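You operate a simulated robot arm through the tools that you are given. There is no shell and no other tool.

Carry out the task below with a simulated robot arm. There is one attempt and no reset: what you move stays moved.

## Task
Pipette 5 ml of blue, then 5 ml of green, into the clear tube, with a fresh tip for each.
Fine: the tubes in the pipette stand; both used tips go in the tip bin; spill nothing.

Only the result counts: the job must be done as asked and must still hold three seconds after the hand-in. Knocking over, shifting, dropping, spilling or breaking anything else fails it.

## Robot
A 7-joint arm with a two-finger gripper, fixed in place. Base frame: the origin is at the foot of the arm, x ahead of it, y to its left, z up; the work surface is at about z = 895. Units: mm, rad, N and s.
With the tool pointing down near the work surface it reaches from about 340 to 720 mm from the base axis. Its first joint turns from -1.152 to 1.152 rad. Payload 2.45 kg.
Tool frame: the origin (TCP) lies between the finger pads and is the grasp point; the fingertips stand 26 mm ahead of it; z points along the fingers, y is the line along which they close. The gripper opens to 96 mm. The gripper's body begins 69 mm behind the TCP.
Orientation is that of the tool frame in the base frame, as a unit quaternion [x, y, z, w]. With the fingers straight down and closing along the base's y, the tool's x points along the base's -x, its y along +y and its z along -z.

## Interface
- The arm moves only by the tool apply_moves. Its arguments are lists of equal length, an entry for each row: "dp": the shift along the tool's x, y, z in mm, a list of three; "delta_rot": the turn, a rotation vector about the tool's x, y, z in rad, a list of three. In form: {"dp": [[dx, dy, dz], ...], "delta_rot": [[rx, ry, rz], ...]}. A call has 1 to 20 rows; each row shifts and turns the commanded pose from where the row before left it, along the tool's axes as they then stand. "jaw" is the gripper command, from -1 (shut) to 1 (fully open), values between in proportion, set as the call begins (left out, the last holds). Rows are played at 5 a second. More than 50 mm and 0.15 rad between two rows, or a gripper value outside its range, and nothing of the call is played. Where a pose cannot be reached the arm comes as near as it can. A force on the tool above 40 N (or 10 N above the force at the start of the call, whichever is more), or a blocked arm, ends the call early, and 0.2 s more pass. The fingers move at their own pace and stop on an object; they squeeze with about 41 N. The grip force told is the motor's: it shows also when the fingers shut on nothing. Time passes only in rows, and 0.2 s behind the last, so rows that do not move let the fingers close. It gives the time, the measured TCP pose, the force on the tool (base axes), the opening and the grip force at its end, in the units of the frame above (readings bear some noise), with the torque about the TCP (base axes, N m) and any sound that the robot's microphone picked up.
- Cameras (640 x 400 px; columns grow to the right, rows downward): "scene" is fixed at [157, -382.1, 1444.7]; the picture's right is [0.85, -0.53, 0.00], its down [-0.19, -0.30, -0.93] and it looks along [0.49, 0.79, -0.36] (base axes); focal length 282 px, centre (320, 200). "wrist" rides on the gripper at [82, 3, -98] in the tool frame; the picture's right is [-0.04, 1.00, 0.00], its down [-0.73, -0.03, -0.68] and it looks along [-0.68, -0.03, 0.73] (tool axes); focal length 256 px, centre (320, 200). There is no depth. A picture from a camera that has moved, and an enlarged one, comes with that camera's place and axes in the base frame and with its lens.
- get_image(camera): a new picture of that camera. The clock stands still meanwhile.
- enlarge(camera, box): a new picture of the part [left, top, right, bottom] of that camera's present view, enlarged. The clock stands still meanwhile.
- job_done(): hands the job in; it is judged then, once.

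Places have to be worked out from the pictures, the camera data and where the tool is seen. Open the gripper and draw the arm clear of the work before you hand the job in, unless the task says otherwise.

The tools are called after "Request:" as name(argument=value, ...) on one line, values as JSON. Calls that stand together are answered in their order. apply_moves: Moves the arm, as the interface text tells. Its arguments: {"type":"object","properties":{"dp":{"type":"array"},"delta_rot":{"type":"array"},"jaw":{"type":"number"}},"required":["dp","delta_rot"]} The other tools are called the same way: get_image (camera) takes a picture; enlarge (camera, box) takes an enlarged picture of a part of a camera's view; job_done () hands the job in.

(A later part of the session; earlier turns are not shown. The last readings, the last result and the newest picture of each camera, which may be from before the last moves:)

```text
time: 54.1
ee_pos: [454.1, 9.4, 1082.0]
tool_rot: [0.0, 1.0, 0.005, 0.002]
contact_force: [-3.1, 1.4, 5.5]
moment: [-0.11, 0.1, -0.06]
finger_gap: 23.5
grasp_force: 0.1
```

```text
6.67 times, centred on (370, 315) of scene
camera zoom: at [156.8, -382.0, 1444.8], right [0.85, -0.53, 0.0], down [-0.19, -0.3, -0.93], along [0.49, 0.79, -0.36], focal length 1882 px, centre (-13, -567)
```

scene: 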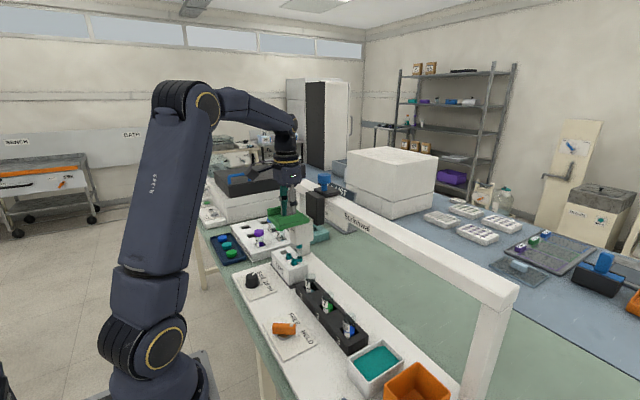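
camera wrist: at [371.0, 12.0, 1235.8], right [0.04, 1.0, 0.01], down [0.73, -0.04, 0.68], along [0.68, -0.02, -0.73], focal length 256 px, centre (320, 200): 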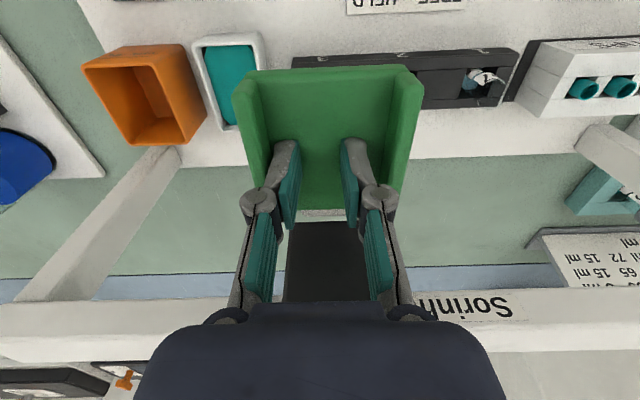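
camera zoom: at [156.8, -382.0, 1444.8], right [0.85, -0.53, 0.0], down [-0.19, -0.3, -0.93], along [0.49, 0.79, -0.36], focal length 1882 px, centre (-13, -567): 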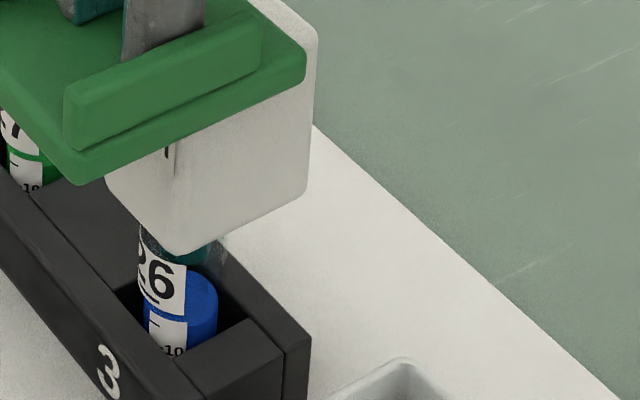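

Request:
apply_moves(dp=[[0, 0, 1.5], [0, 0, 1.5], [0, 0, 1.5], [0, 0, 0], [0, 0, 0]], delta_rot=[[0, 0, 0], [0, 0, 0], [0, 0, 0], [0, 0, 0], [0, 0, 0]])

Request:
enlarge(camera="scene", box=[345, 285, 395, 345])

```text
time: 55.3
ee_pos: [454.0, 9.4, 1077.6]
tool_rot: [0.0, 1.0, 0.005, 0.004]
contact_force: [-5.2, 0.0, 14.4]
moment: [-0.13, 0.21, -0.03]
finger_gap: 23.4
grasp_force: 0.0
```

```text
6.67 times, centred on (370, 315) of scene
camera zoom: at [156.6, -382.0, 1444.8], right [0.85, -0.53, 0.0], down [-0.19, -0.3, -0.93], along [0.49, 0.79, -0.36], focal length 1882 px, centre (-13, -567)
```

zoom: 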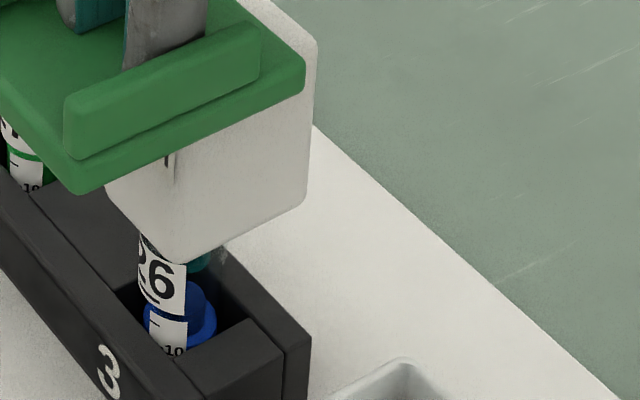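

End of travel at z≈1078 (14 N), and the blue level visibly changed, so it seems to have drawn. I raise slowly and inspect the tip.

Request:
apply_moves(dp=[[0, 0, 0], [0, 0, -4], [0, 0, -6], [0, 0, -8], [0, 0, -8], [0, 0, -8], [0, 0, 0]], delta_rot=[[0, 0, 0], [0, 0, 0], [0, 0, 0], [0, 0, 0], [0, 0, 0], [0, 0, 0], [0, 0, 0]])

Request:
enlarge(camera="scene", box=[345, 280, 395, 340])

```text
time: 56.9
ee_pos: [456.6, 9.3, 1112.3]
tool_rot: [0.001, 1.0, 0.004, 0.003]
contact_force: [3.7, 1.2, 4.2]
moment: [-0.06, -0.03, 0.07]
finger_gap: 23.3
grasp_force: 0.1
```

```text
6.67 times, centred on (370, 310) of scene
camera zoom: at [157.0, -382.0, 1444.7], right [0.85, -0.53, 0.0], down [-0.19, -0.3, -0.93], along [0.49, 0.79, -0.36], focal length 1882 px, centre (-13, -533)
```

zoom: 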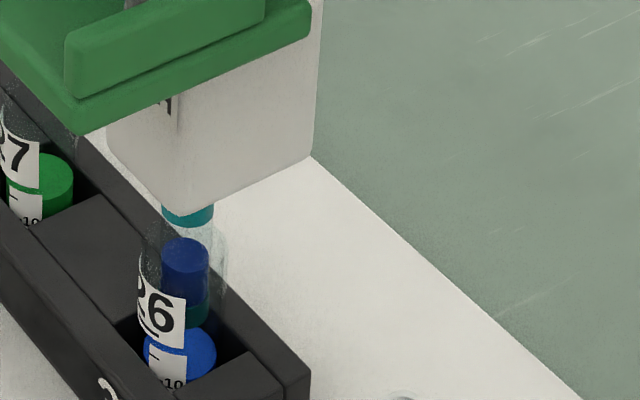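

The tip now holds blue and tube 26 dropped to about 10 ml. I raise the head fully before sliding.

Request:
apply_moves(dp=[[0, 0, -8], [0, 0, -10], [0, 0, -12], [0, 0, -12], [0, 0, -6], [0, 0, 0]], delta_rot=[[0, 0, 0], [0, 0, 0], [0, 0, 0], [0, 0, 0], [0, 0, 0], [0, 0, 0]])

Request:
enlarge(camera="scene", box=[325, 250, 395, 340])

Request:
get_image(camera="wrist")

```text
time: 58.3
ee_pos: [453.6, 10.0, 1158.4]
tool_rot: [0.0, 1.0, 0.005, 0.002]
contact_force: [-1.2, 1.7, 0.9]
moment: [0.02, 0.03, -0.04]
finger_gap: 22.9
grasp_force: 0.0
```

```text
4.44 times, centred on (360, 295) of scene
camera zoom: at [156.9, -382.0, 1444.7], right [0.85, -0.53, 0.0], down [-0.19, -0.3, -0.93], along [0.49, 0.79, -0.36], focal length 1255 px, centre (142, -222)
```

zoom: 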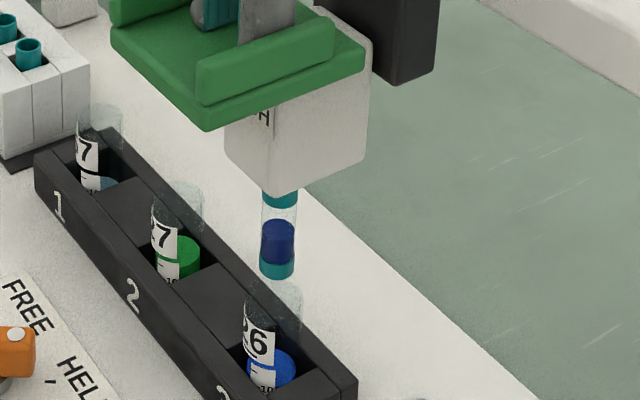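

```text
taken
camera wrist: at [371.4, 12.2, 1257.6], right [0.04, 1.0, 0.01], down [0.73, -0.04, 0.68], along [0.68, -0.02, -0.73], focal length 256 px, centre (320, 200)
```

wrist: 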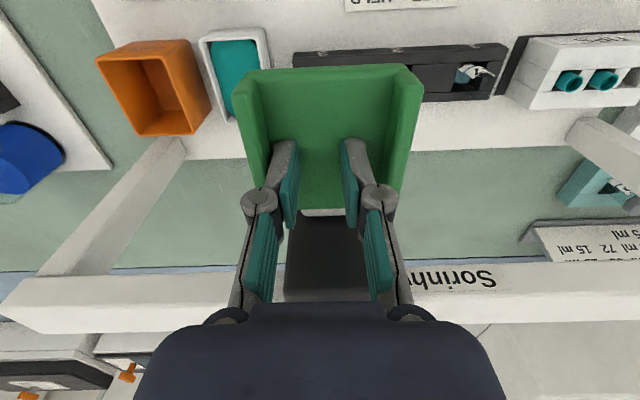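

All clear: 5 ml of blue in the tip. I slide in +y toward tube 1, smoothly past tube 2.

Request:
apply_moves(dp=[[0, 5, -2], [0, 6, 0], [0, 8, 0], [0, 10, 0], [0, 10, 0], [0, 10, 0], [0, 10, 0], [0, 10, 0], [0, 10, 0], [0, 10, 0], [0, 10, 0], [0, 10, 0], [0, 10, 0], [0, 0, 0]], delta_rot=[[0, 0, 0], [0, 0, 0], [0, 0, 0], [0, 0, 0], [0, 0, 0], [0, 0, 0], [0, 0, 0], [0, 0, 0], [0, 0, 0], [0, 0, 0], [0, 0, 0], [0, 0, 0], [0, 0, 0], [0, 0, 0]])

Request:
get_image(camera="wrist")

Request:
enlarge(camera="scene", box=[275, 220, 375, 320])

```text
time: 61.3
ee_pos: [454.7, 128.3, 1163.0]
tool_rot: [0.0, 1.0, 0.005, 0.003]
contact_force: [-0.5, 0.8, 0.0]
moment: [-0.01, 0.02, 0.03]
finger_gap: 23.8
grasp_force: 0.1
```

```text
taken
camera wrist: at [371.5, 130.5, 1260.4], right [0.04, 1.0, 0.01], down [0.73, -0.04, 0.68], along [0.68, -0.02, -0.73], focal length 256 px, centre (320, 200)
```

wrist: 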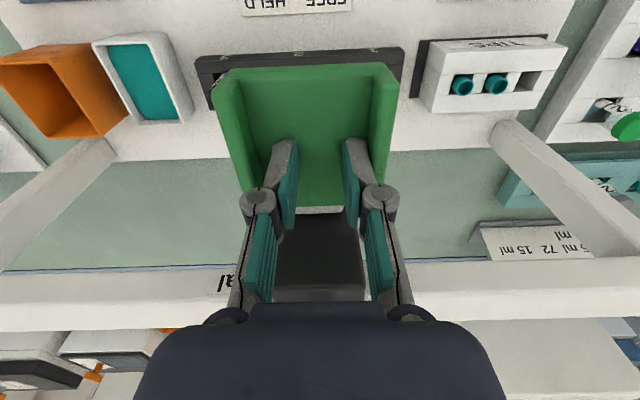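

```text
4.00 times, centred on (325, 270) of scene
camera zoom: at [157.0, -382.0, 1444.7], right [0.85, -0.53, 0.0], down [-0.19, -0.3, -0.93], along [0.49, 0.79, -0.36], focal length 1129 px, centre (300, -80)
```

zoom: 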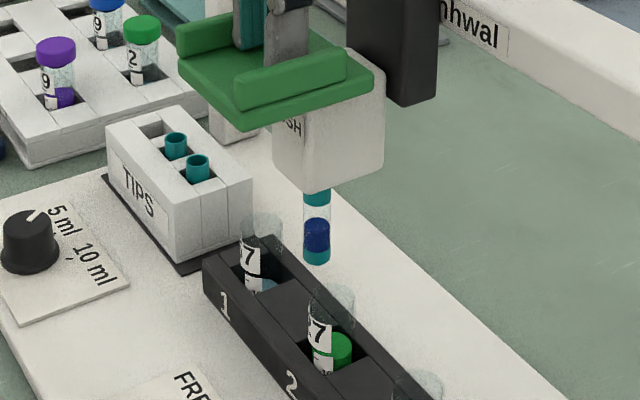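

Past tube 2 cleanly (carriage y≈120). I go on to tube 1, slowing at the end.

Request:
apply_moves(dp=[[0, 10, 0], [0, 10, 0], [0, 10, 0], [0, 10, 0], [0, 8, 0], [0, 6, 0], [0, 5, 0], [0, 3, 0], [0, 0, 0]], delta_rot=[[0, 0, 0], [0, 0, 0], [0, 0, 0], [0, 0, 0], [0, 0, 0], [0, 0, 0], [0, 0, 0], [0, 0, 0], [0, 0, 0]])

Request:
get_image(camera="wrist")

Request:
enlarge(camera="scene", box=[285, 230, 345, 280])

```text
time: 63.3
ee_pos: [455.1, 190.1, 1163.0]
tool_rot: [0.001, 1.0, 0.004, 0.003]
contact_force: [0.2, -0.7, 0.6]
moment: [0.0, -0.01, 0.02]
finger_gap: 24.2
grasp_force: 0.0
```

```text
taken
camera wrist: at [371.1, 192.2, 1260.9], right [0.04, 1.0, 0.01], down [0.73, -0.04, 0.68], along [0.68, -0.02, -0.73], focal length 256 px, centre (320, 200)
```

wrist: 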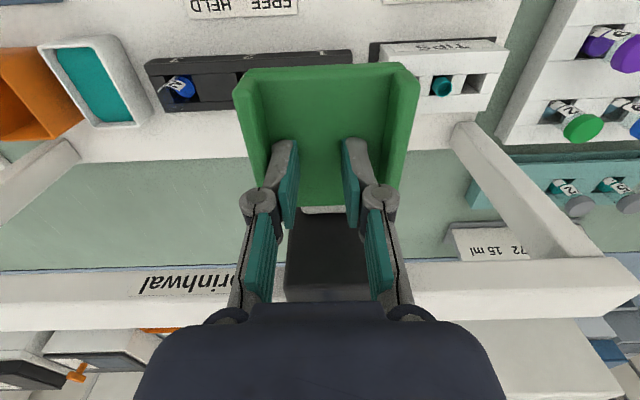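

```text
8.00 times, centred on (315, 255) of scene
camera zoom: at [157.0, -382.1, 1444.7], right [0.85, -0.53, 0.0], down [-0.19, -0.3, -0.93], along [0.49, 0.79, -0.36], focal length 2258 px, centre (360, -240)
```

zoom: 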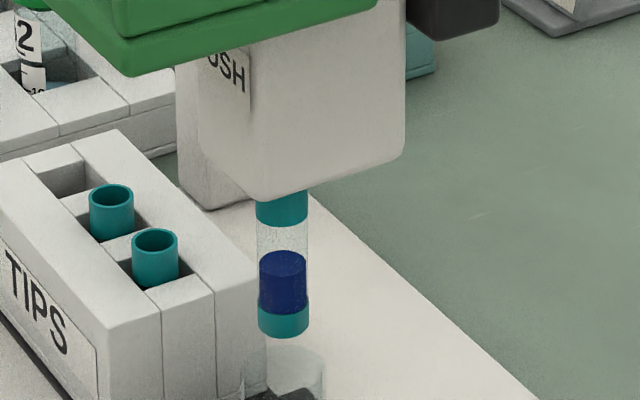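

The carriage snapped in at tube 1: tip y≈191, tube centre ≈190 — aligned. I push down to just above the end of stroke, checking the entry first.

Request:
apply_moves(dp=[[0, 1, 6], [0, 0, 8], [0, 0, 8], [0, 0, 6], [0, 0, 6], [0, 0, 6], [0, 0, 0]], delta_rot=[[0, 0, 0], [0, 0, 0], [0, 0, 0], [0, 0, 0], [0, 0, 0], [0, 0, 0], [0, 0, 0]])

Request:
enlarge(camera="scene", box=[285, 240, 345, 300])

```text
time: 64.9
ee_pos: [455.3, 193.0, 1122.8]
tool_rot: [0.0, 1.0, 0.004, 0.003]
contact_force: [0.4, -0.3, 4.9]
moment: [-0.11, 0.05, -0.01]
finger_gap: 24.3
grasp_force: 0.3
```

```text
6.67 times, centred on (315, 270) of scene
camera zoom: at [156.9, -382.1, 1444.7], right [0.85, -0.53, 0.0], down [-0.19, -0.3, -0.93], along [0.49, 0.79, -0.36], focal length 1882 px, centre (353, -267)
```

zoom: 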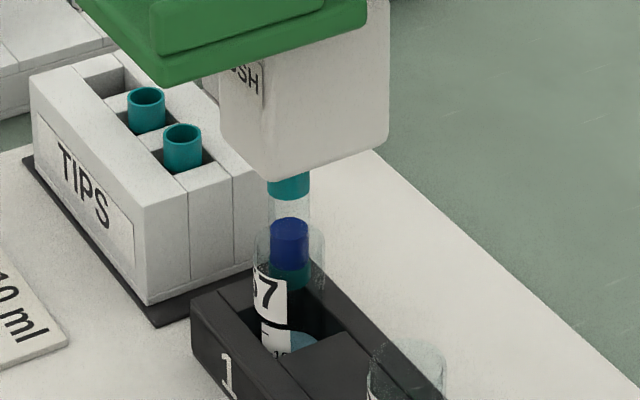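

The tip is inside tube 57, centred. I continue down to near the end of stroke.

Request:
apply_moves(dp=[[0, -1, 6], [0, 0, 6], [0, 0, 6], [0, 0, 6], [0, 0, 6], [0, 0, 6], [0, 0, 4], [0, 0, 0]], delta_rot=[[0, 0, 0], [0, 0, 0], [0, 0, 0], [0, 0, 0], [0, 0, 0], [0, 0, 0], [0, 0, 0], [0, 0, 0]])

Request:
enlarge(camera="scene", box=[285, 240, 345, 300])

```text
time: 66.7
ee_pos: [455.7, 189.1, 1082.5]
tool_rot: [0.0, 1.0, 0.004, 0.003]
contact_force: [-2.2, 0.3, 6.0]
moment: [-0.12, 0.11, -0.03]
finger_gap: 23.7
grasp_force: 0.0
```

```text
6.67 times, centred on (315, 270) of scene
camera zoom: at [156.8, -382.1, 1444.7], right [0.85, -0.53, 0.0], down [-0.19, -0.3, -0.93], along [0.49, 0.79, -0.36], focal length 1882 px, centre (353, -267)
```

zoom: 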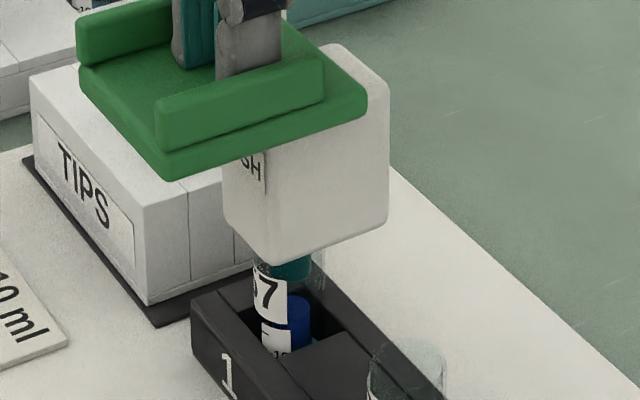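

Just above the end of stroke, blue still in the tip. I press the last few millimetres in small steps to dispense.

Request:
apply_moves(dp=[[0, 0, 1.5], [0, 0, 1.5], [0, 0, 1.5], [0, 0, 0], [0, 0, 0]], delta_rot=[[0, 0, 0], [0, 0, 0], [0, 0, 0], [0, 0, 0], [0, 0, 0]])

Request:
enlarge(camera="scene", box=[285, 240, 345, 300])

```text
time: 67.9
ee_pos: [455.1, 191.2, 1078.8]
tool_rot: [0.0, 1.0, 0.004, 0.003]
contact_force: [-0.7, -0.3, 6.7]
moment: [-0.11, 0.0, -0.01]
finger_gap: 23.9
grasp_force: 0.1
```

```text
6.67 times, centred on (315, 270) of scene
camera zoom: at [156.9, -382.1, 1444.7], right [0.85, -0.53, 0.0], down [-0.19, -0.3, -0.93], along [0.49, 0.79, -0.36], focal length 1882 px, centre (353, -267)
```

zoom: 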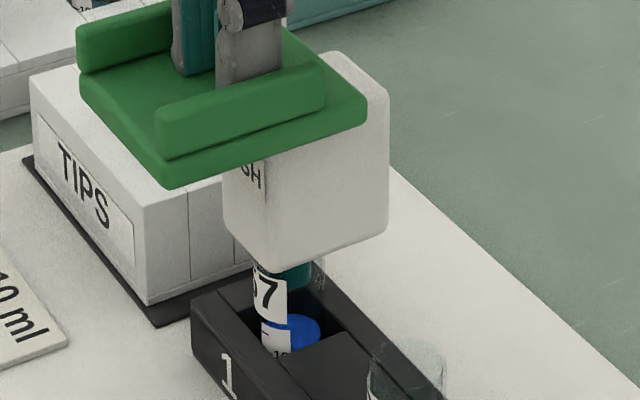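

Dispensed: tube 57 is now blue with a raised level. I raise promptly and fully without pressing again.

Request:
apply_moves(dp=[[0, 0, -5], [0, 0, -7], [0, 0, -8], [0, 0, -10], [0, 0, -12], [0, 0, -14], [0, 0, -14], [0, 0, -12], [0, 0, 0]], delta_rot=[[0, 0, 0], [0, 0, 0], [0, 0, 0], [0, 0, 0], [0, 0, 0], [0, 0, 0], [0, 0, 0], [0, 0, 0], [0, 0, 0]])

Request:
enlarge(camera="scene", box=[285, 230, 385, 330])

Request:
get_image(camera="wrist")

```text
time: 69.9
ee_pos: [454.4, 191.3, 1160.7]
tool_rot: [0.0, 1.0, 0.004, 0.004]
contact_force: [-0.3, -0.5, -0.2]
moment: [-0.01, 0.02, -0.01]
finger_gap: 24.1
grasp_force: 0.1
```

```text
4.00 times, centred on (335, 280) of scene
camera zoom: at [157.0, -382.1, 1444.7], right [0.85, -0.53, 0.0], down [-0.19, -0.3, -0.93], along [0.49, 0.79, -0.36], focal length 1129 px, centre (260, -120)
```

zoom: 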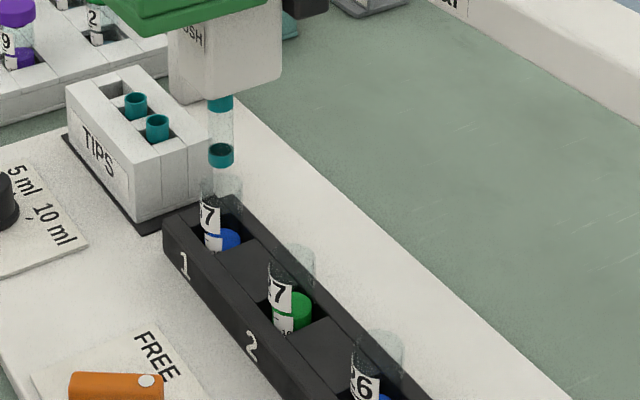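

```text
taken
camera wrist: at [371.3, 193.7, 1259.1], right [0.04, 1.0, 0.01], down [0.73, -0.04, 0.68], along [0.68, -0.02, -0.73], focal length 256 px, centre (320, 200)
```

wrist: 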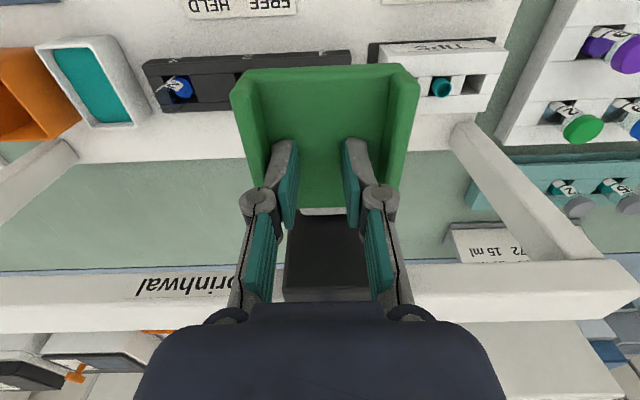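

The tip is empty and tube 57 holds about 10 ml. I slide the carriage toward the tip bin, stopping before the teal tray to check heights.

Request:
apply_moves(dp=[[0, -6, -2], [0, -10, 0], [0, -15, 0], [0, -15, 0], [0, -15, 0], [0, -15, 0], [0, -15, 0], [0, -15, 0], [0, -15, 0], [0, -15, 0], [0, -15, 0], [0, -15, 0], [0, -15, 0], [0, -15, 0], [0, -15, 0], [0, -10, 0], [0, 0, 0]], delta_rot=[[0, 0, 0], [0, 0, 0], [0, 0, 0], [0, 0, 0], [0, 0, 0], [0, 0, 0], [0, 0, 0], [0, 0, 0], [0, 0, 0], [0, 0, 0], [0, 0, 0], [0, 0, 0], [0, 0, 0], [0, 0, 0], [0, 0, 0], [0, 0, 0], [0, 0, 0]])

Request:
get_image(camera="wrist")

Request:
get_image(camera="scene")

Request:
enlarge(camera="scene", box=[330, 270, 450, 390])

```text
time: 73.5
ee_pos: [454.6, -31.2, 1159.2]
tool_rot: [0.001, 1.0, 0.005, 0.003]
contact_force: [-0.1, 0.2, 0.0]
moment: [-0.04, 0.09, 0.01]
finger_gap: 24.1
grasp_force: 0.3
```

```text
taken
camera wrist: at [371.3, -28.5, 1257.6], right [0.04, 1.0, 0.01], down [0.73, -0.04, 0.68], along [0.68, -0.02, -0.73], focal length 256 px, centre (320, 200)
```

wrist: 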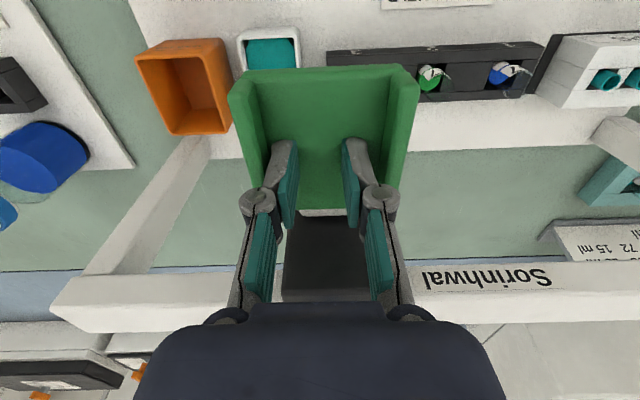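

```text
taken
```

scene: 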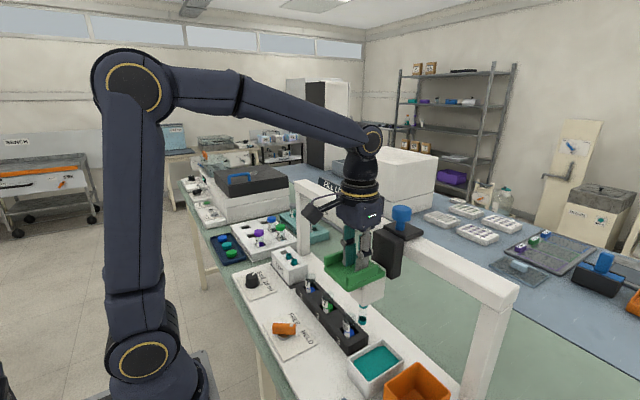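

```text
3.33 times, centred on (390, 330) of scene
camera zoom: at [157.0, -382.1, 1444.7], right [0.85, -0.53, 0.0], down [-0.19, -0.3, -0.93], along [0.49, 0.79, -0.36], focal length 941 px, centre (87, -233)
```

zoom: 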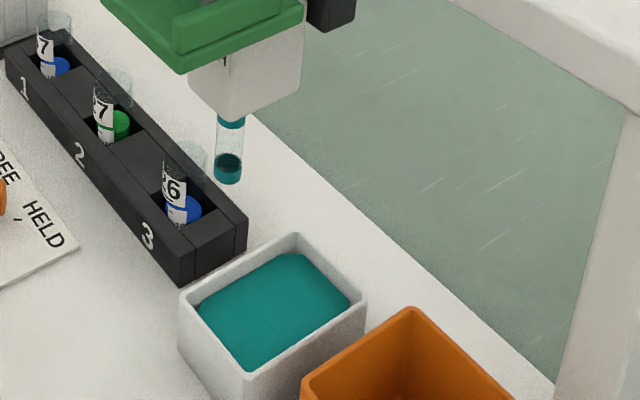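

The tray rim is about z 950, below the tip's end (981). I continue toward the bin in steps, watching the clearance.

Request:
apply_moves(dp=[[0, -10, -1], [0, -12, 0], [0, -12, 0], [0, -12, 0], [0, -12, 0], [0, 0, 0]], delta_rot=[[0, 0, 0], [0, 0, 0], [0, 0, 0], [0, 0, 0], [0, 0, 0], [0, 0, 0]])

Request:
get_image(camera="wrist")

Request:
enlarge(camera="scene", box=[340, 280, 460, 400])

```text
time: 74.9
ee_pos: [453.7, -88.9, 1161.8]
tool_rot: [0.001, 1.0, 0.004, 0.003]
contact_force: [0.4, -0.4, -0.7]
moment: [-0.01, 0.01, 0.02]
finger_gap: 24.3
grasp_force: 0.0
```

```text
taken
camera wrist: at [369.9, -86.4, 1259.9], right [0.04, 1.0, 0.01], down [0.73, -0.04, 0.68], along [0.68, -0.02, -0.73], focal length 256 px, centre (320, 200)
```

wrist: 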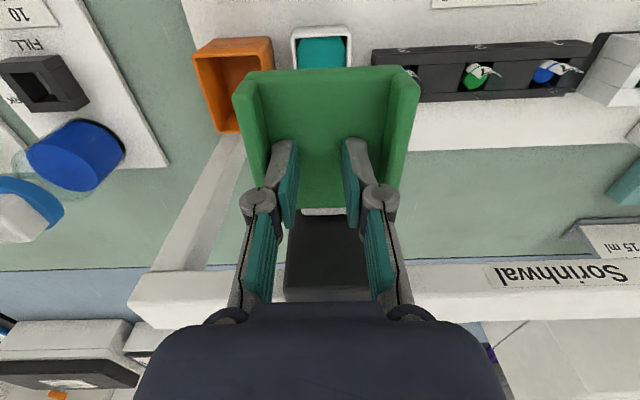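

```text
3.33 times, centred on (400, 340) of scene
camera zoom: at [157.0, -382.1, 1444.7], right [0.85, -0.53, 0.0], down [-0.19, -0.3, -0.93], along [0.49, 0.79, -0.36], focal length 941 px, centre (53, -267)
```

zoom: 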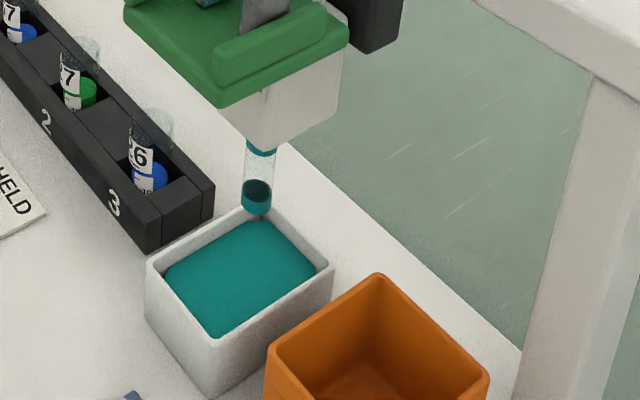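

Still clear over the tray. The bin spans about y −134 to −219; I slide on toward its centre (~−178).

Request:
apply_moves(dp=[[0, -12, 0], [0, -12, 0], [0, -12, 0], [0, -12, 0], [0, -12, 0], [0, -10, 0], [0, 0, 0]], delta_rot=[[0, 0, 0], [0, 0, 0], [0, 0, 0], [0, 0, 0], [0, 0, 0], [0, 0, 0], [0, 0, 0]])

Request:
get_image(camera="wrist")

Request:
enlarge(camera="scene", box=[350, 280, 470, 400])

```text
time: 76.5
ee_pos: [454.9, -160.0, 1159.7]
tool_rot: [0.0, 1.0, 0.005, 0.003]
contact_force: [-0.1, 0.9, 0.2]
moment: [-0.02, -0.03, -0.02]
finger_gap: 24.0
grasp_force: 0.1
```

```text
taken
camera wrist: at [371.7, -157.2, 1257.7], right [0.04, 1.0, 0.01], down [0.73, -0.04, 0.68], along [0.68, -0.02, -0.73], focal length 256 px, centre (320, 200)
```

wrist: 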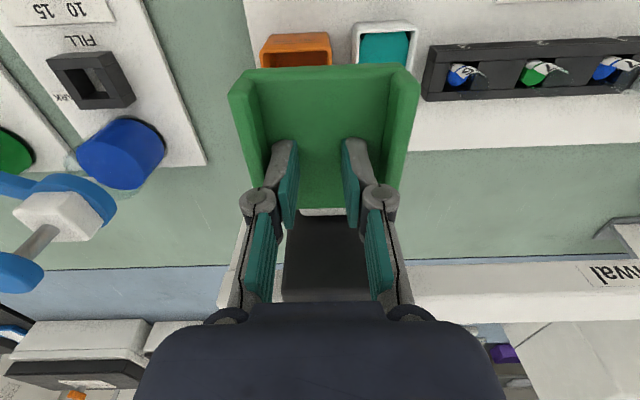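

```text
3.33 times, centred on (410, 340) of scene
camera zoom: at [157.0, -382.1, 1444.7], right [0.85, -0.53, 0.0], down [-0.19, -0.3, -0.93], along [0.49, 0.79, -0.36], focal length 941 px, centre (20, -267)
```

zoom: 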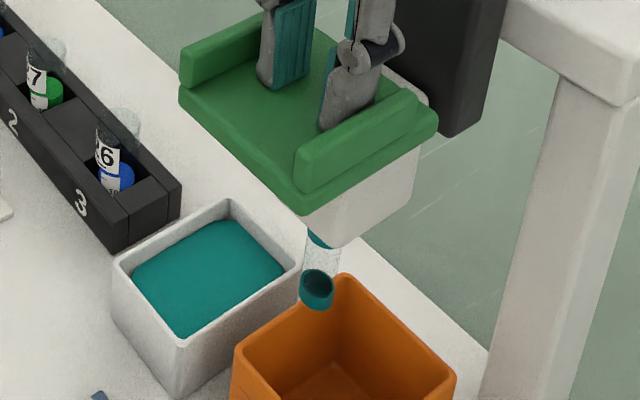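

Carriage at y≈−160; the bin's centre is about −180. I nudge on ~22 mm.

Request:
apply_moves(dp=[[0, -8, 0], [0, -7, 0], [0, -6, 0], [0, -4, 0], [0, 0, 0]], delta_rot=[[0, 0, 0], [0, 0, 0], [0, 0, 0], [0, 0, 0], [0, 0, 0]])

Request:
get_image(camera="wrist")

Request:
enlarge(camera="scene", box=[350, 280, 470, 400])

```text
time: 77.7
ee_pos: [455.8, -183.7, 1160.1]
tool_rot: [0.0, 1.0, 0.004, 0.002]
contact_force: [0.6, -0.1, 0.1]
moment: [-0.02, -0.03, 0.01]
finger_gap: 24.0
grasp_force: 0.1
```

```text
taken
camera wrist: at [371.4, -181.4, 1258.2], right [0.04, 1.0, 0.01], down [0.73, -0.04, 0.68], along [0.68, -0.02, -0.73], focal length 256 px, centre (320, 200)
```

wrist: 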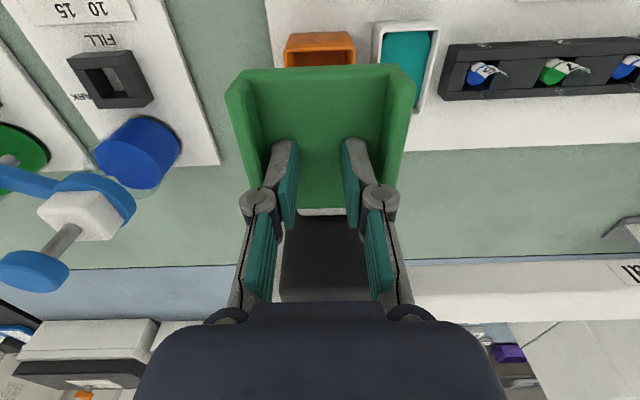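

```text
3.33 times, centred on (410, 340) of scene
camera zoom: at [157.0, -382.1, 1444.7], right [0.85, -0.53, 0.0], down [-0.19, -0.3, -0.93], along [0.49, 0.79, -0.36], focal length 941 px, centre (20, -267)
```

zoom: 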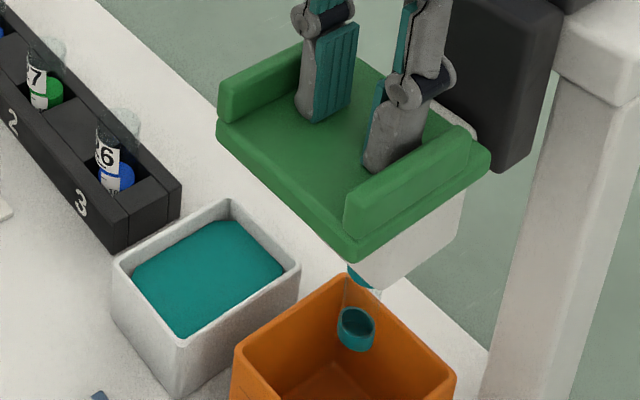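

The tip hangs over the bin centre (about (481, −184)). Now I rise and go back to the lever, to turn it to FREE, which should release the tip into the bin.

Request:
apply_moves(dp=[[0, 0, -30], [0, 0, -30], [0, 0, -30], [14.5, 41, 0], [14.5, 41, 0], [14.5, 41, 0], [14.5, 41, 0], [14.5, 41, 0], [14.5, 42, 0], [14, 42, 0], [0, 0, 0]], delta_rot=[[0, 0, 0], [0, 0, 0], [0, 0, 0], [0, 0, 0], [0, 0, 0], [0, 0, 0], [0, 0, 0.13], [0, 0, 0.13], [0, 0, 0.13], [0, 0, 0.13], [0, 0, 0]], jaw=-0.2)

Request:
get_image(camera="wrist")

Request:
enlarge(camera="scene", box=[350, 240, 510, 400])

```text
time: 80.1
ee_pos: [386.6, 111.7, 1251.8]
tool_rot: [0.257, 0.966, 0.005, 0.001]
contact_force: [-0.3, 0.1, -0.1]
moment: [-0.01, 0.0, 0.03]
finger_gap: 38.3
grasp_force: 0.0
```

```text
taken
camera wrist: at [316.1, 154.7, 1351.4], right [0.53, 0.85, 0.01], down [0.62, -0.4, 0.68], along [0.58, -0.36, -0.73], focal length 256 px, centre (320, 200)
```

wrist: 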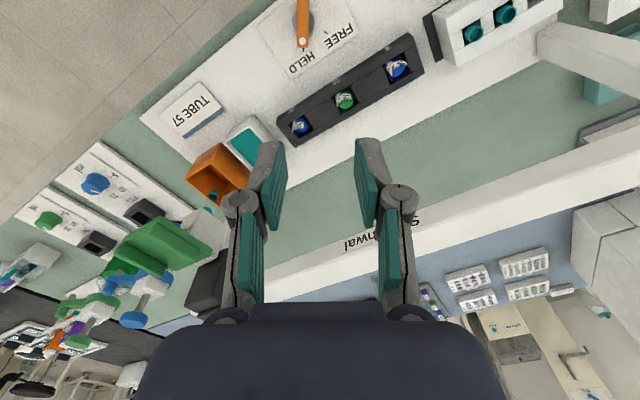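

```text
2.50 times, centred on (430, 320) of scene
camera zoom: at [157.0, -382.0, 1444.7], right [0.85, -0.53, 0.0], down [-0.19, -0.3, -0.93], along [0.49, 0.79, -0.36], focal length 706 px, centre (45, -100)
```

zoom: 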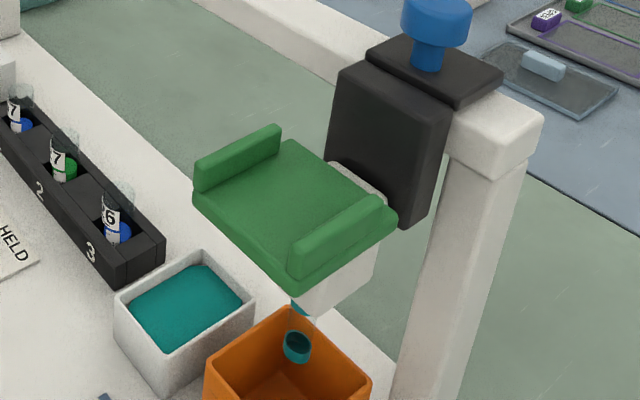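

I correct the position over the lever pivot (354, 105) and lower to z≈1000.

Request:
apply_moves(dp=[[25, -22, 0], [0, 0, 45], [0, 0, 45], [0, 0, 45], [0, 0, 45], [0, 0, 45], [0, 0, 26], [0, 0, 0]], delta_rot=[[0, 0, 0], [0, 0, 0], [0, 0, 0], [0, 0, 0], [0, 0, 0], [0, 0, 0], [0, 0, 0], [0, 0, 0]])

Request:
get_image(camera="wrist")

Request:
enlarge(camera="scene", box=[230, 240, 390, 370])

```text
time: 81.9
ee_pos: [354.2, 104.4, 1000.4]
tool_rot: [0.258, 0.966, 0.005, 0.002]
contact_force: [0.5, -0.3, -0.4]
moment: [-0.01, 0.02, -0.01]
finger_gap: 38.4
grasp_force: 0.1
```

```text
taken
camera wrist: at [283.2, 146.8, 1099.2], right [0.53, 0.85, 0.01], down [0.62, -0.4, 0.68], along [0.58, -0.36, -0.73], focal length 256 px, centre (320, 200)
```

wrist: 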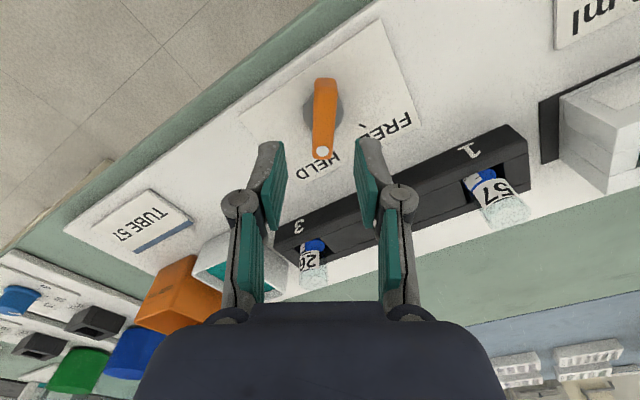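

```text
3.08 times, centred on (310, 305) of scene
camera zoom: at [157.0, -382.1, 1444.7], right [0.85, -0.53, 0.0], down [-0.19, -0.3, -0.93], along [0.49, 0.79, -0.36], focal length 868 px, centre (351, -123)
```

zoom: 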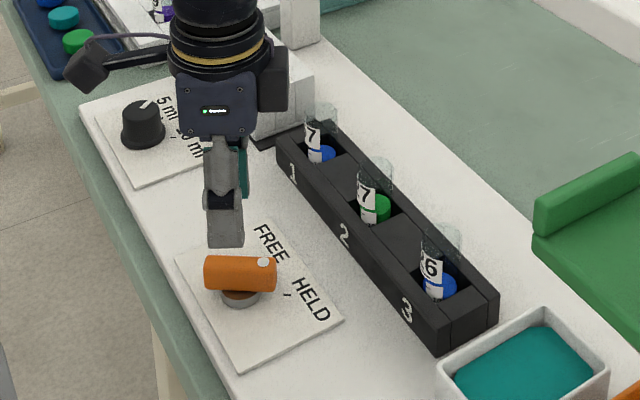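

Aligned over the lever. I lower, close loosely (~20 mm) and turn back toward FREE.

Request:
apply_moves(dp=[[0, 1, 25], [0, 0, 20], [0, 0, 10], [0, 0, 0]], delta_rot=[[0, 0, 0], [0, 0, 0], [0, 0, 0], [0, 0, 0]])

Request:
apply_moves(dp=[[0, 0, 0], [0, 0, 0], [0, 0, 0], [0, 0, 0], [0, 0, 0], [0, 0, 0], [0, 0, 0], [0, 0, 0], [0, 0, 0], [0, 0, 0], [0, 0, 0], [0, 0, 0]], delta_rot=[[0, 0, 0], [0, 0, 0], [0, 0, -0.12], [0, 0, -0.12], [0, 0, -0.12], [0, 0, -0.12], [0, 0, -0.12], [0, 0, -0.12], [0, 0, -0.12], [0, 0, -0.12], [0, 0, -0.12], [0, 0, 0]], jaw=-0.58)

Request:
get_image(camera="scene")

Request:
get_image(camera="wrist")

Request:
enlarge(camera="scene", box=[350, 280, 470, 400])

```text
time: 82.9
ee_pos: [355.9, 106.9, 947.6]
tool_rot: [0.257, 0.966, 0.005, 0.001]
contact_force: [0.7, 0.4, -0.7]
moment: [-0.01, 0.0, -0.01]
finger_gap: 38.5
grasp_force: 0.0
```

```text
time: 85.5
ee_pos: [355.4, 106.1, 944.6]
tool_rot: [-0.277, 0.961, 0.003, 0.003]
contact_force: [0.9, -6.1, 0.2]
moment: [-0.15, -0.02, 0.01]
finger_gap: 24.0
grasp_force: 3.3
```

```text
taken
```

scene: 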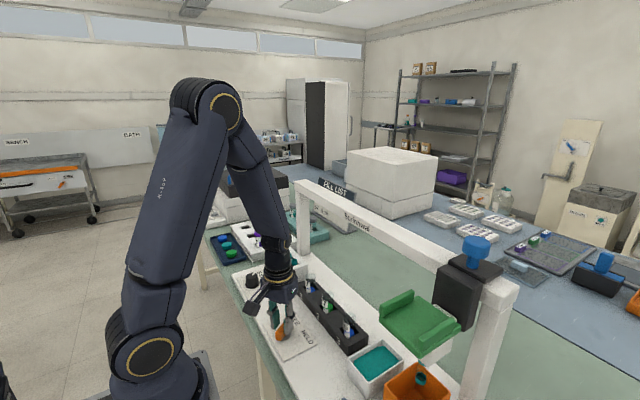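

```text
taken
camera wrist: at [283.4, 65.3, 1043.5], right [-0.5, 0.87, 0.0], down [0.63, 0.36, 0.69], along [0.59, 0.34, -0.73], focal length 256 px, centre (320, 200)
```

wrist: 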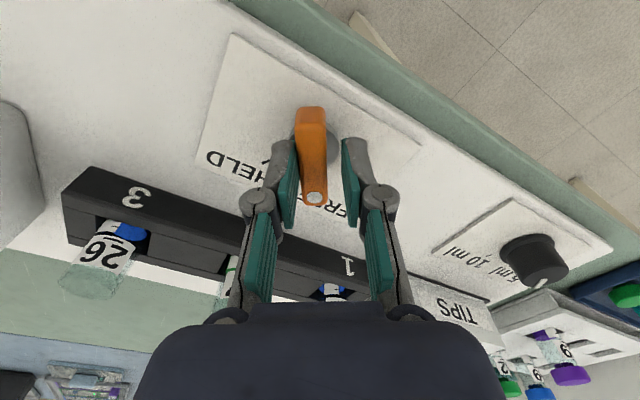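

```text
3.33 times, centred on (410, 340) of scene
camera zoom: at [157.0, -382.2, 1444.7], right [0.85, -0.53, 0.0], down [-0.19, -0.3, -0.93], along [0.49, 0.79, -0.36], focal length 941 px, centre (20, -267)
```

zoom: 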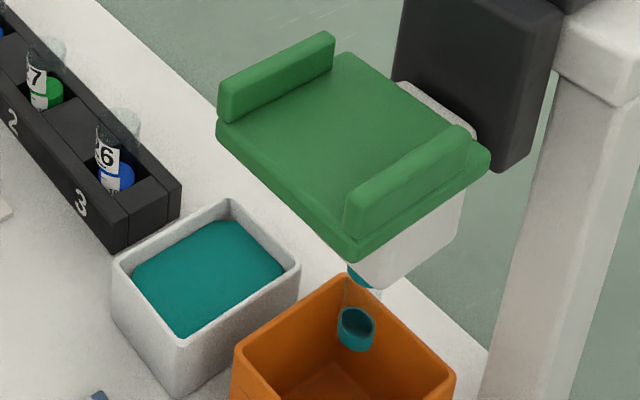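

The lever is nearly at FREE, tip still on. I turn a little more until it reaches its stop.

Request:
apply_moves(dp=[[0, 0, 0], [0, 0, 0], [0, 0, 0]], delta_rot=[[0, 0, -0.1], [0, 0, -0.08], [0, 0, 0]])

Request:
enlarge(camera="scene", box=[230, 280, 470, 400])

Request:
get_image(camera="wrist")

```text
time: 86.3
ee_pos: [356.3, 107.8, 945.6]
tool_rot: [-0.361, 0.932, 0.001, 0.004]
contact_force: [2.8, -12.6, -1.5]
moment: [-0.27, -0.06, -0.18]
finger_gap: 27.2
grasp_force: 4.7
```

```text
2.67 times, centred on (350, 340) of scene
camera zoom: at [157.1, -382.4, 1444.6], right [0.85, -0.53, 0.0], down [-0.19, -0.3, -0.93], along [0.49, 0.79, -0.36], focal length 753 px, centre (240, -173)
```

zoom: 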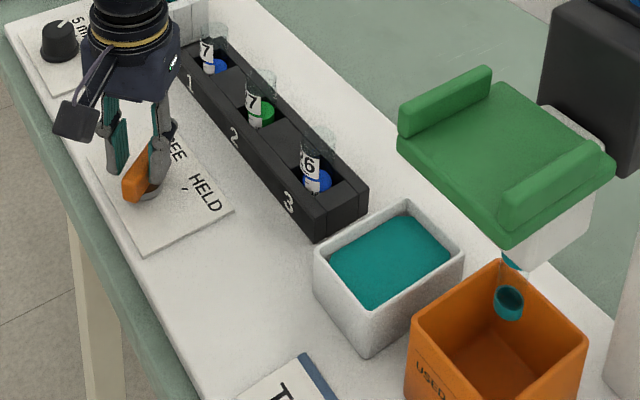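

```text
taken
camera wrist: at [292.0, 53.3, 1043.6], right [-0.64, 0.76, 0.0], down [0.56, 0.47, 0.69], along [0.52, 0.44, -0.73], focal length 256 px, centre (320, 200)
```

wrist: 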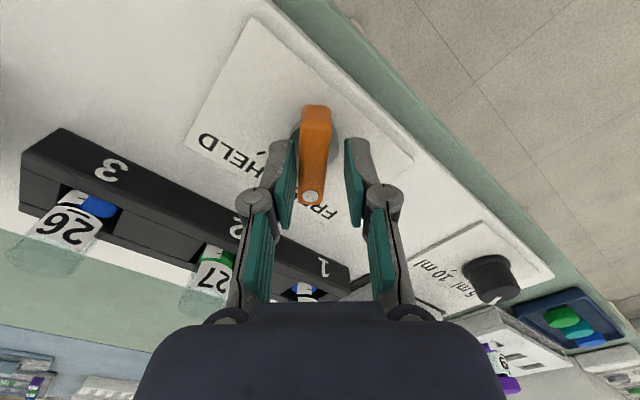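

The lever is at its FREE stop, yet the tip stays on. So ejection must need another action (plate push over the bin, or the blue knob). I release the lever, rise and straighten.

Request:
apply_moves(dp=[[0, 0, 0], [0, 0, 0], [0, 0, -30], [0, 0, -45], [0, 0, -45], [0, 0, -45], [0, 0, -45], [0, 0, -40], [0, 0, -40], [0, 0, 0]], delta_rot=[[0, 0, 0.05], [0, 0, 0], [0, 0, 0], [0, 0, 0.14], [0, 0, 0.14], [0, 0, 0.14], [0, 0, 0.14], [0, 0, 0.13], [0, 0, 0], [0, 0, 0]], jaw=0)

Request:
get_image(camera="wrist")

Request:
enlarge(camera="scene", box=[230, 270, 490, 400])

```text
time: 88.5
ee_pos: [354.3, 104.3, 1236.9]
tool_rot: [0.001, 1.0, 0.005, 0.003]
contact_force: [1.1, 0.0, -0.6]
moment: [-0.03, -0.04, -0.02]
finger_gap: 47.9
grasp_force: 0.1
```

```text
taken
camera wrist: at [271.0, 106.6, 1335.1], right [0.04, 1.0, 0.01], down [0.73, -0.04, 0.68], along [0.68, -0.02, -0.73], focal length 256 px, centre (320, 200)
```

wrist: 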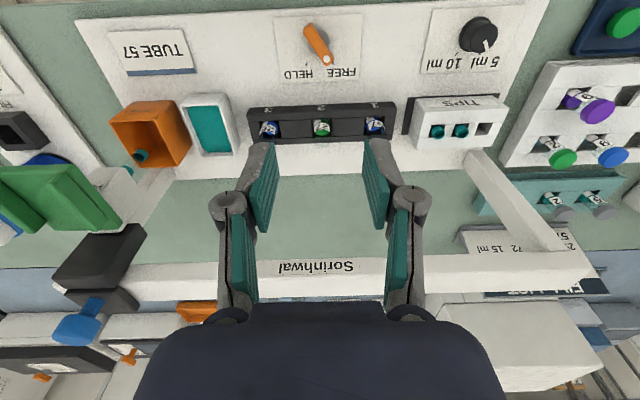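

```text
2.46 times, centred on (360, 335) of scene
camera zoom: at [157.0, -382.1, 1444.7], right [0.85, -0.53, 0.0], down [-0.19, -0.3, -0.93], along [0.49, 0.79, -0.36], focal length 695 px, centre (222, -132)
```

zoom: 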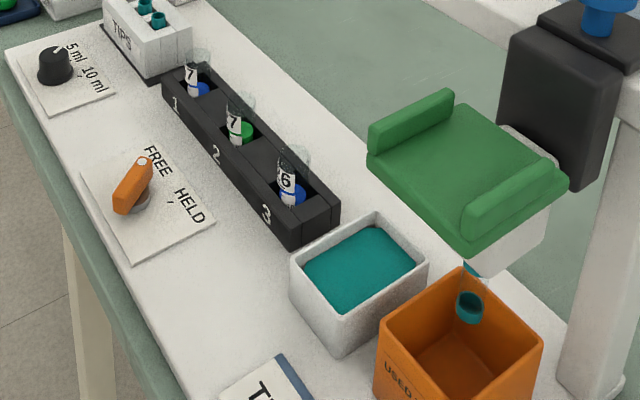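

The tip still hangs over the bin. I try the plate push with FREE first: move above the plate (carriage y≈−185) with fingers at 24 mm.

Request:
apply_moves(dp=[[-12, -41, 0], [-14, -41, 0], [-15, -41, 0], [-15, -41, 0], [-15, -41, 0], [-15, -42, 0], [-15, -42, 0], [0, 0, 0]], delta_rot=[[0, 0, 0], [0, 0, 0], [0, 0, 0], [0, 0, 0], [0, 0, 0], [0, 0, 0], [0, 0, 0], [0, 0, 0]], jaw=-0.5)

Request:
get_image(camera="wrist")

```text
time: 90.3
ee_pos: [456.4, -183.1, 1235.7]
tool_rot: [0.0, 1.0, 0.005, 0.002]
contact_force: [-0.3, 0.0, -0.1]
moment: [-0.01, -0.03, -0.01]
finger_gap: 23.9
grasp_force: 0.1
```

```text
taken
camera wrist: at [372.5, -180.2, 1333.6], right [0.04, 1.0, 0.01], down [0.73, -0.03, 0.68], along [0.68, -0.02, -0.73], focal length 256 px, centre (320, 200)
```

wrist: 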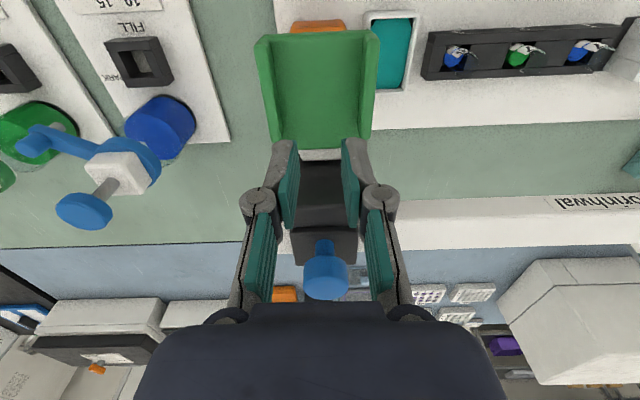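

Plate centre ≈ y −187. I descend and push about 40 mm down into the bin.

Request:
apply_moves(dp=[[0, -3, 30], [0, 0, 30], [0, 0, 15], [0, 0, 10], [0, 0, 10], [0, 0, 10], [0, 0, 10], [0, 0, 0]], delta_rot=[[0, 0, 0], [0, 0, 0], [0, 0, 0], [0, 0, 0], [0, 0, 0], [0, 0, 0], [0, 0, 0], [0, 0, 0]])

Request:
enlarge(camera="scene", box=[350, 280, 470, 400])

```text
time: 92.1
ee_pos: [457.8, -186.8, 1120.0]
tool_rot: [0.0, 1.0, 0.005, 0.003]
contact_force: [0.3, -0.2, 5.3]
moment: [-0.1, 0.01, 0.01]
finger_gap: 24.1
grasp_force: 0.5
```

```text
3.33 times, centred on (410, 340) of scene
camera zoom: at [156.9, -382.0, 1444.7], right [0.85, -0.53, 0.0], down [-0.19, -0.3, -0.93], along [0.49, 0.79, -0.36], focal length 941 px, centre (20, -267)
```

zoom: 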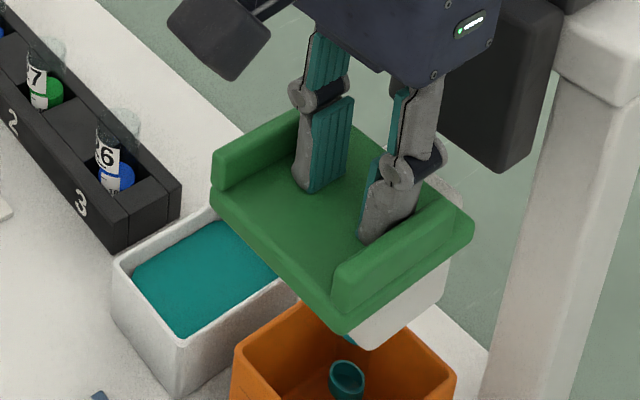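

The tip goes into the bin without contact. I continue down, carefully watching force.

Request:
apply_moves(dp=[[0, 0, 8], [0, 0, 8], [0, 0, 8], [0, 0, 6], [0, 0, 4], [0, 0, 0]], delta_rot=[[0, 0, 0], [0, 0, 0], [0, 0, 0], [0, 0, 0], [0, 0, 0], [0, 0, 0]])

Request:
enlarge(camera="scene", box=[350, 280, 470, 400])

```text
time: 93.5
ee_pos: [455.1, -186.0, 1085.1]
tool_rot: [0.0, 1.0, 0.005, 0.002]
contact_force: [-1.7, 0.4, 5.9]
moment: [-0.1, 0.09, -0.02]
finger_gap: 23.8
grasp_force: 0.1
```

```text
3.33 times, centred on (410, 340) of scene
camera zoom: at [156.9, -382.0, 1444.7], right [0.85, -0.53, 0.0], down [-0.19, -0.3, -0.93], along [0.49, 0.79, -0.36], focal length 941 px, centre (20, -267)
```

zoom: 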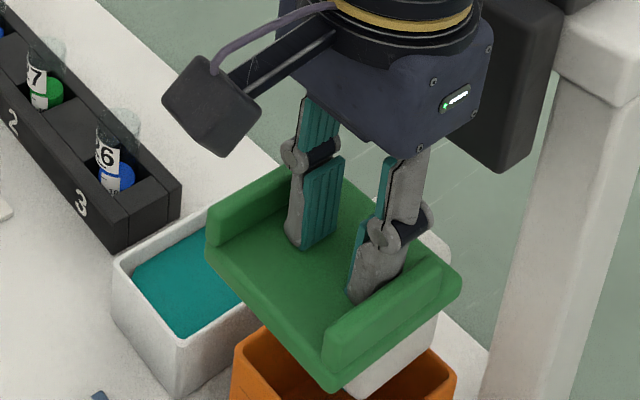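

Nothing yet, force still just the spring. I press the last few millimetres to the end of stroke.

Request:
apply_moves(dp=[[0, 0, 2], [0, 0, 2], [0, 0, 2], [0, 0, 1.5], [0, 0, 0], [0, 0, 0]], delta_rot=[[0, 0, 0], [0, 0, 0], [0, 0, 0], [0, 0, 0], [0, 0, 0], [0, 0, 0]])

Request:
apply_moves(dp=[[0, 0, -5], [0, 0, -8], [0, 0, -12], [0, 0, -15], [0, 0, -15], [0, 0, -15], [0, 0, -12], [0, 0, 0]], delta_rot=[[0, 0, 0], [0, 0, 0], [0, 0, 0], [0, 0, 0], [0, 0, 0], [0, 0, 0], [0, 0, 0], [0, 0, 0]])

Request:
enlarge(camera="scene", box=[350, 280, 470, 400])

```text
time: 94.9
ee_pos: [456.1, -185.3, 1079.1]
tool_rot: [-0.001, 1.0, 0.003, 0.005]
contact_force: [-10.1, -0.4, 38.6]
moment: [-0.31, 0.59, -0.03]
finger_gap: 24.9
grasp_force: 4.1
```

```text
time: 96.7
ee_pos: [454.4, -186.0, 1160.2]
tool_rot: [0.0, 1.0, 0.005, 0.003]
contact_force: [0.0, 1.3, 0.6]
moment: [0.0, -0.03, -0.03]
finger_gap: 23.5
grasp_force: 0.1
```

```text
3.33 times, centred on (410, 340) of scene
camera zoom: at [157.0, -382.0, 1444.7], right [0.85, -0.53, 0.0], down [-0.19, -0.3, -0.93], along [0.49, 0.79, -0.36], focal length 941 px, centre (20, -267)
```

zoom: 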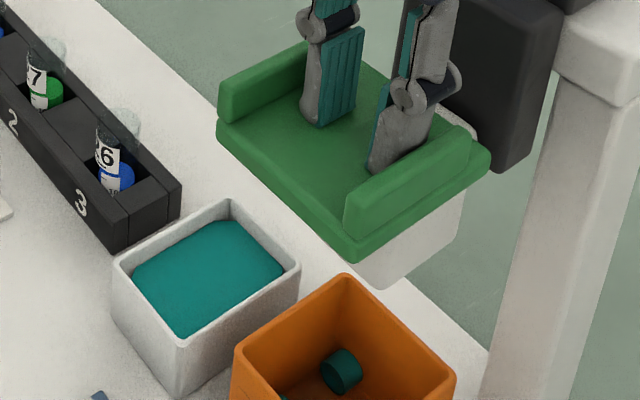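

The first tip dropped into the bin. To replicate what worked, I set the lever back to HELD before picking the next tip: rise and go to the lever.

Request:
apply_moves(dp=[[0, 0, -30], [0, 0, -30], [0, 0, -30], [14, 41, 0], [14, 41, 0], [14, 41, 0], [14, 41, 0], [15, 42, 0], [15, 42, 0], [14, 43, 0], [0, 0, 0]], delta_rot=[[0, 0, 0], [0, 0, 0], [0, 0, 0], [0, 0, 0], [0, 0, 0], [0, 0, 0], [0, 0, 0], [0, 0, 0], [0, 0, 0], [0, 0, 0], [0, 0, 0]], jaw=-0.2)

Request:
apply_moves(dp=[[0, 0, 45], [0, 0, 45], [0, 0, 45], [0, 0, 45], [0, 0, 45], [0, 0, 25], [0, 0, 0]], delta_rot=[[0, 0, 0], [0, 0, -0.14], [0, 0, -0.14], [0, 0, -0.14], [0, 0, -0.14], [0, 0, 0], [0, 0, 0]])

Request:
get_image(camera="wrist")

Request:
enlarge(camera="scene", box=[350, 290, 470, 400])

```text
time: 99.1
ee_pos: [355.9, 105.4, 1250.8]
tool_rot: [0.0, 1.0, 0.004, 0.003]
contact_force: [0.5, 0.0, 0.1]
moment: [0.01, -0.02, 0.0]
finger_gap: 38.5
grasp_force: 0.0
```

```text
time: 100.7
ee_pos: [355.1, 105.7, 999.7]
tool_rot: [-0.276, 0.961, 0.002, 0.003]
contact_force: [0.7, 0.6, 0.4]
moment: [0.05, 0.0, -0.01]
finger_gap: 38.6
grasp_force: 0.1
```

```text
taken
camera wrist: at [282.9, 64.7, 1098.1], right [-0.5, 0.87, 0.0], down [0.63, 0.36, 0.69], along [0.59, 0.34, -0.73], focal length 256 px, centre (320, 200)
```

wrist: 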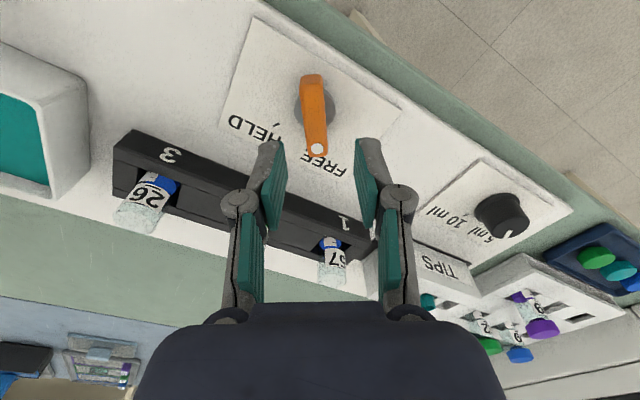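

```text
3.64 times, centred on (410, 345) of scene
camera zoom: at [157.0, -382.1, 1444.7], right [0.85, -0.53, 0.0], down [-0.19, -0.3, -0.93], along [0.49, 0.79, -0.36], focal length 1026 px, centre (-7, -327)
```

zoom: 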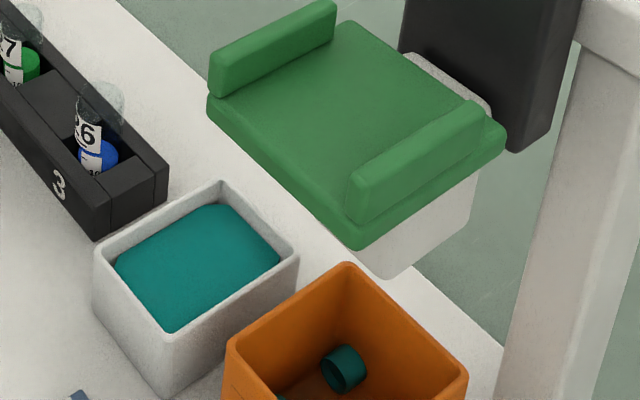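

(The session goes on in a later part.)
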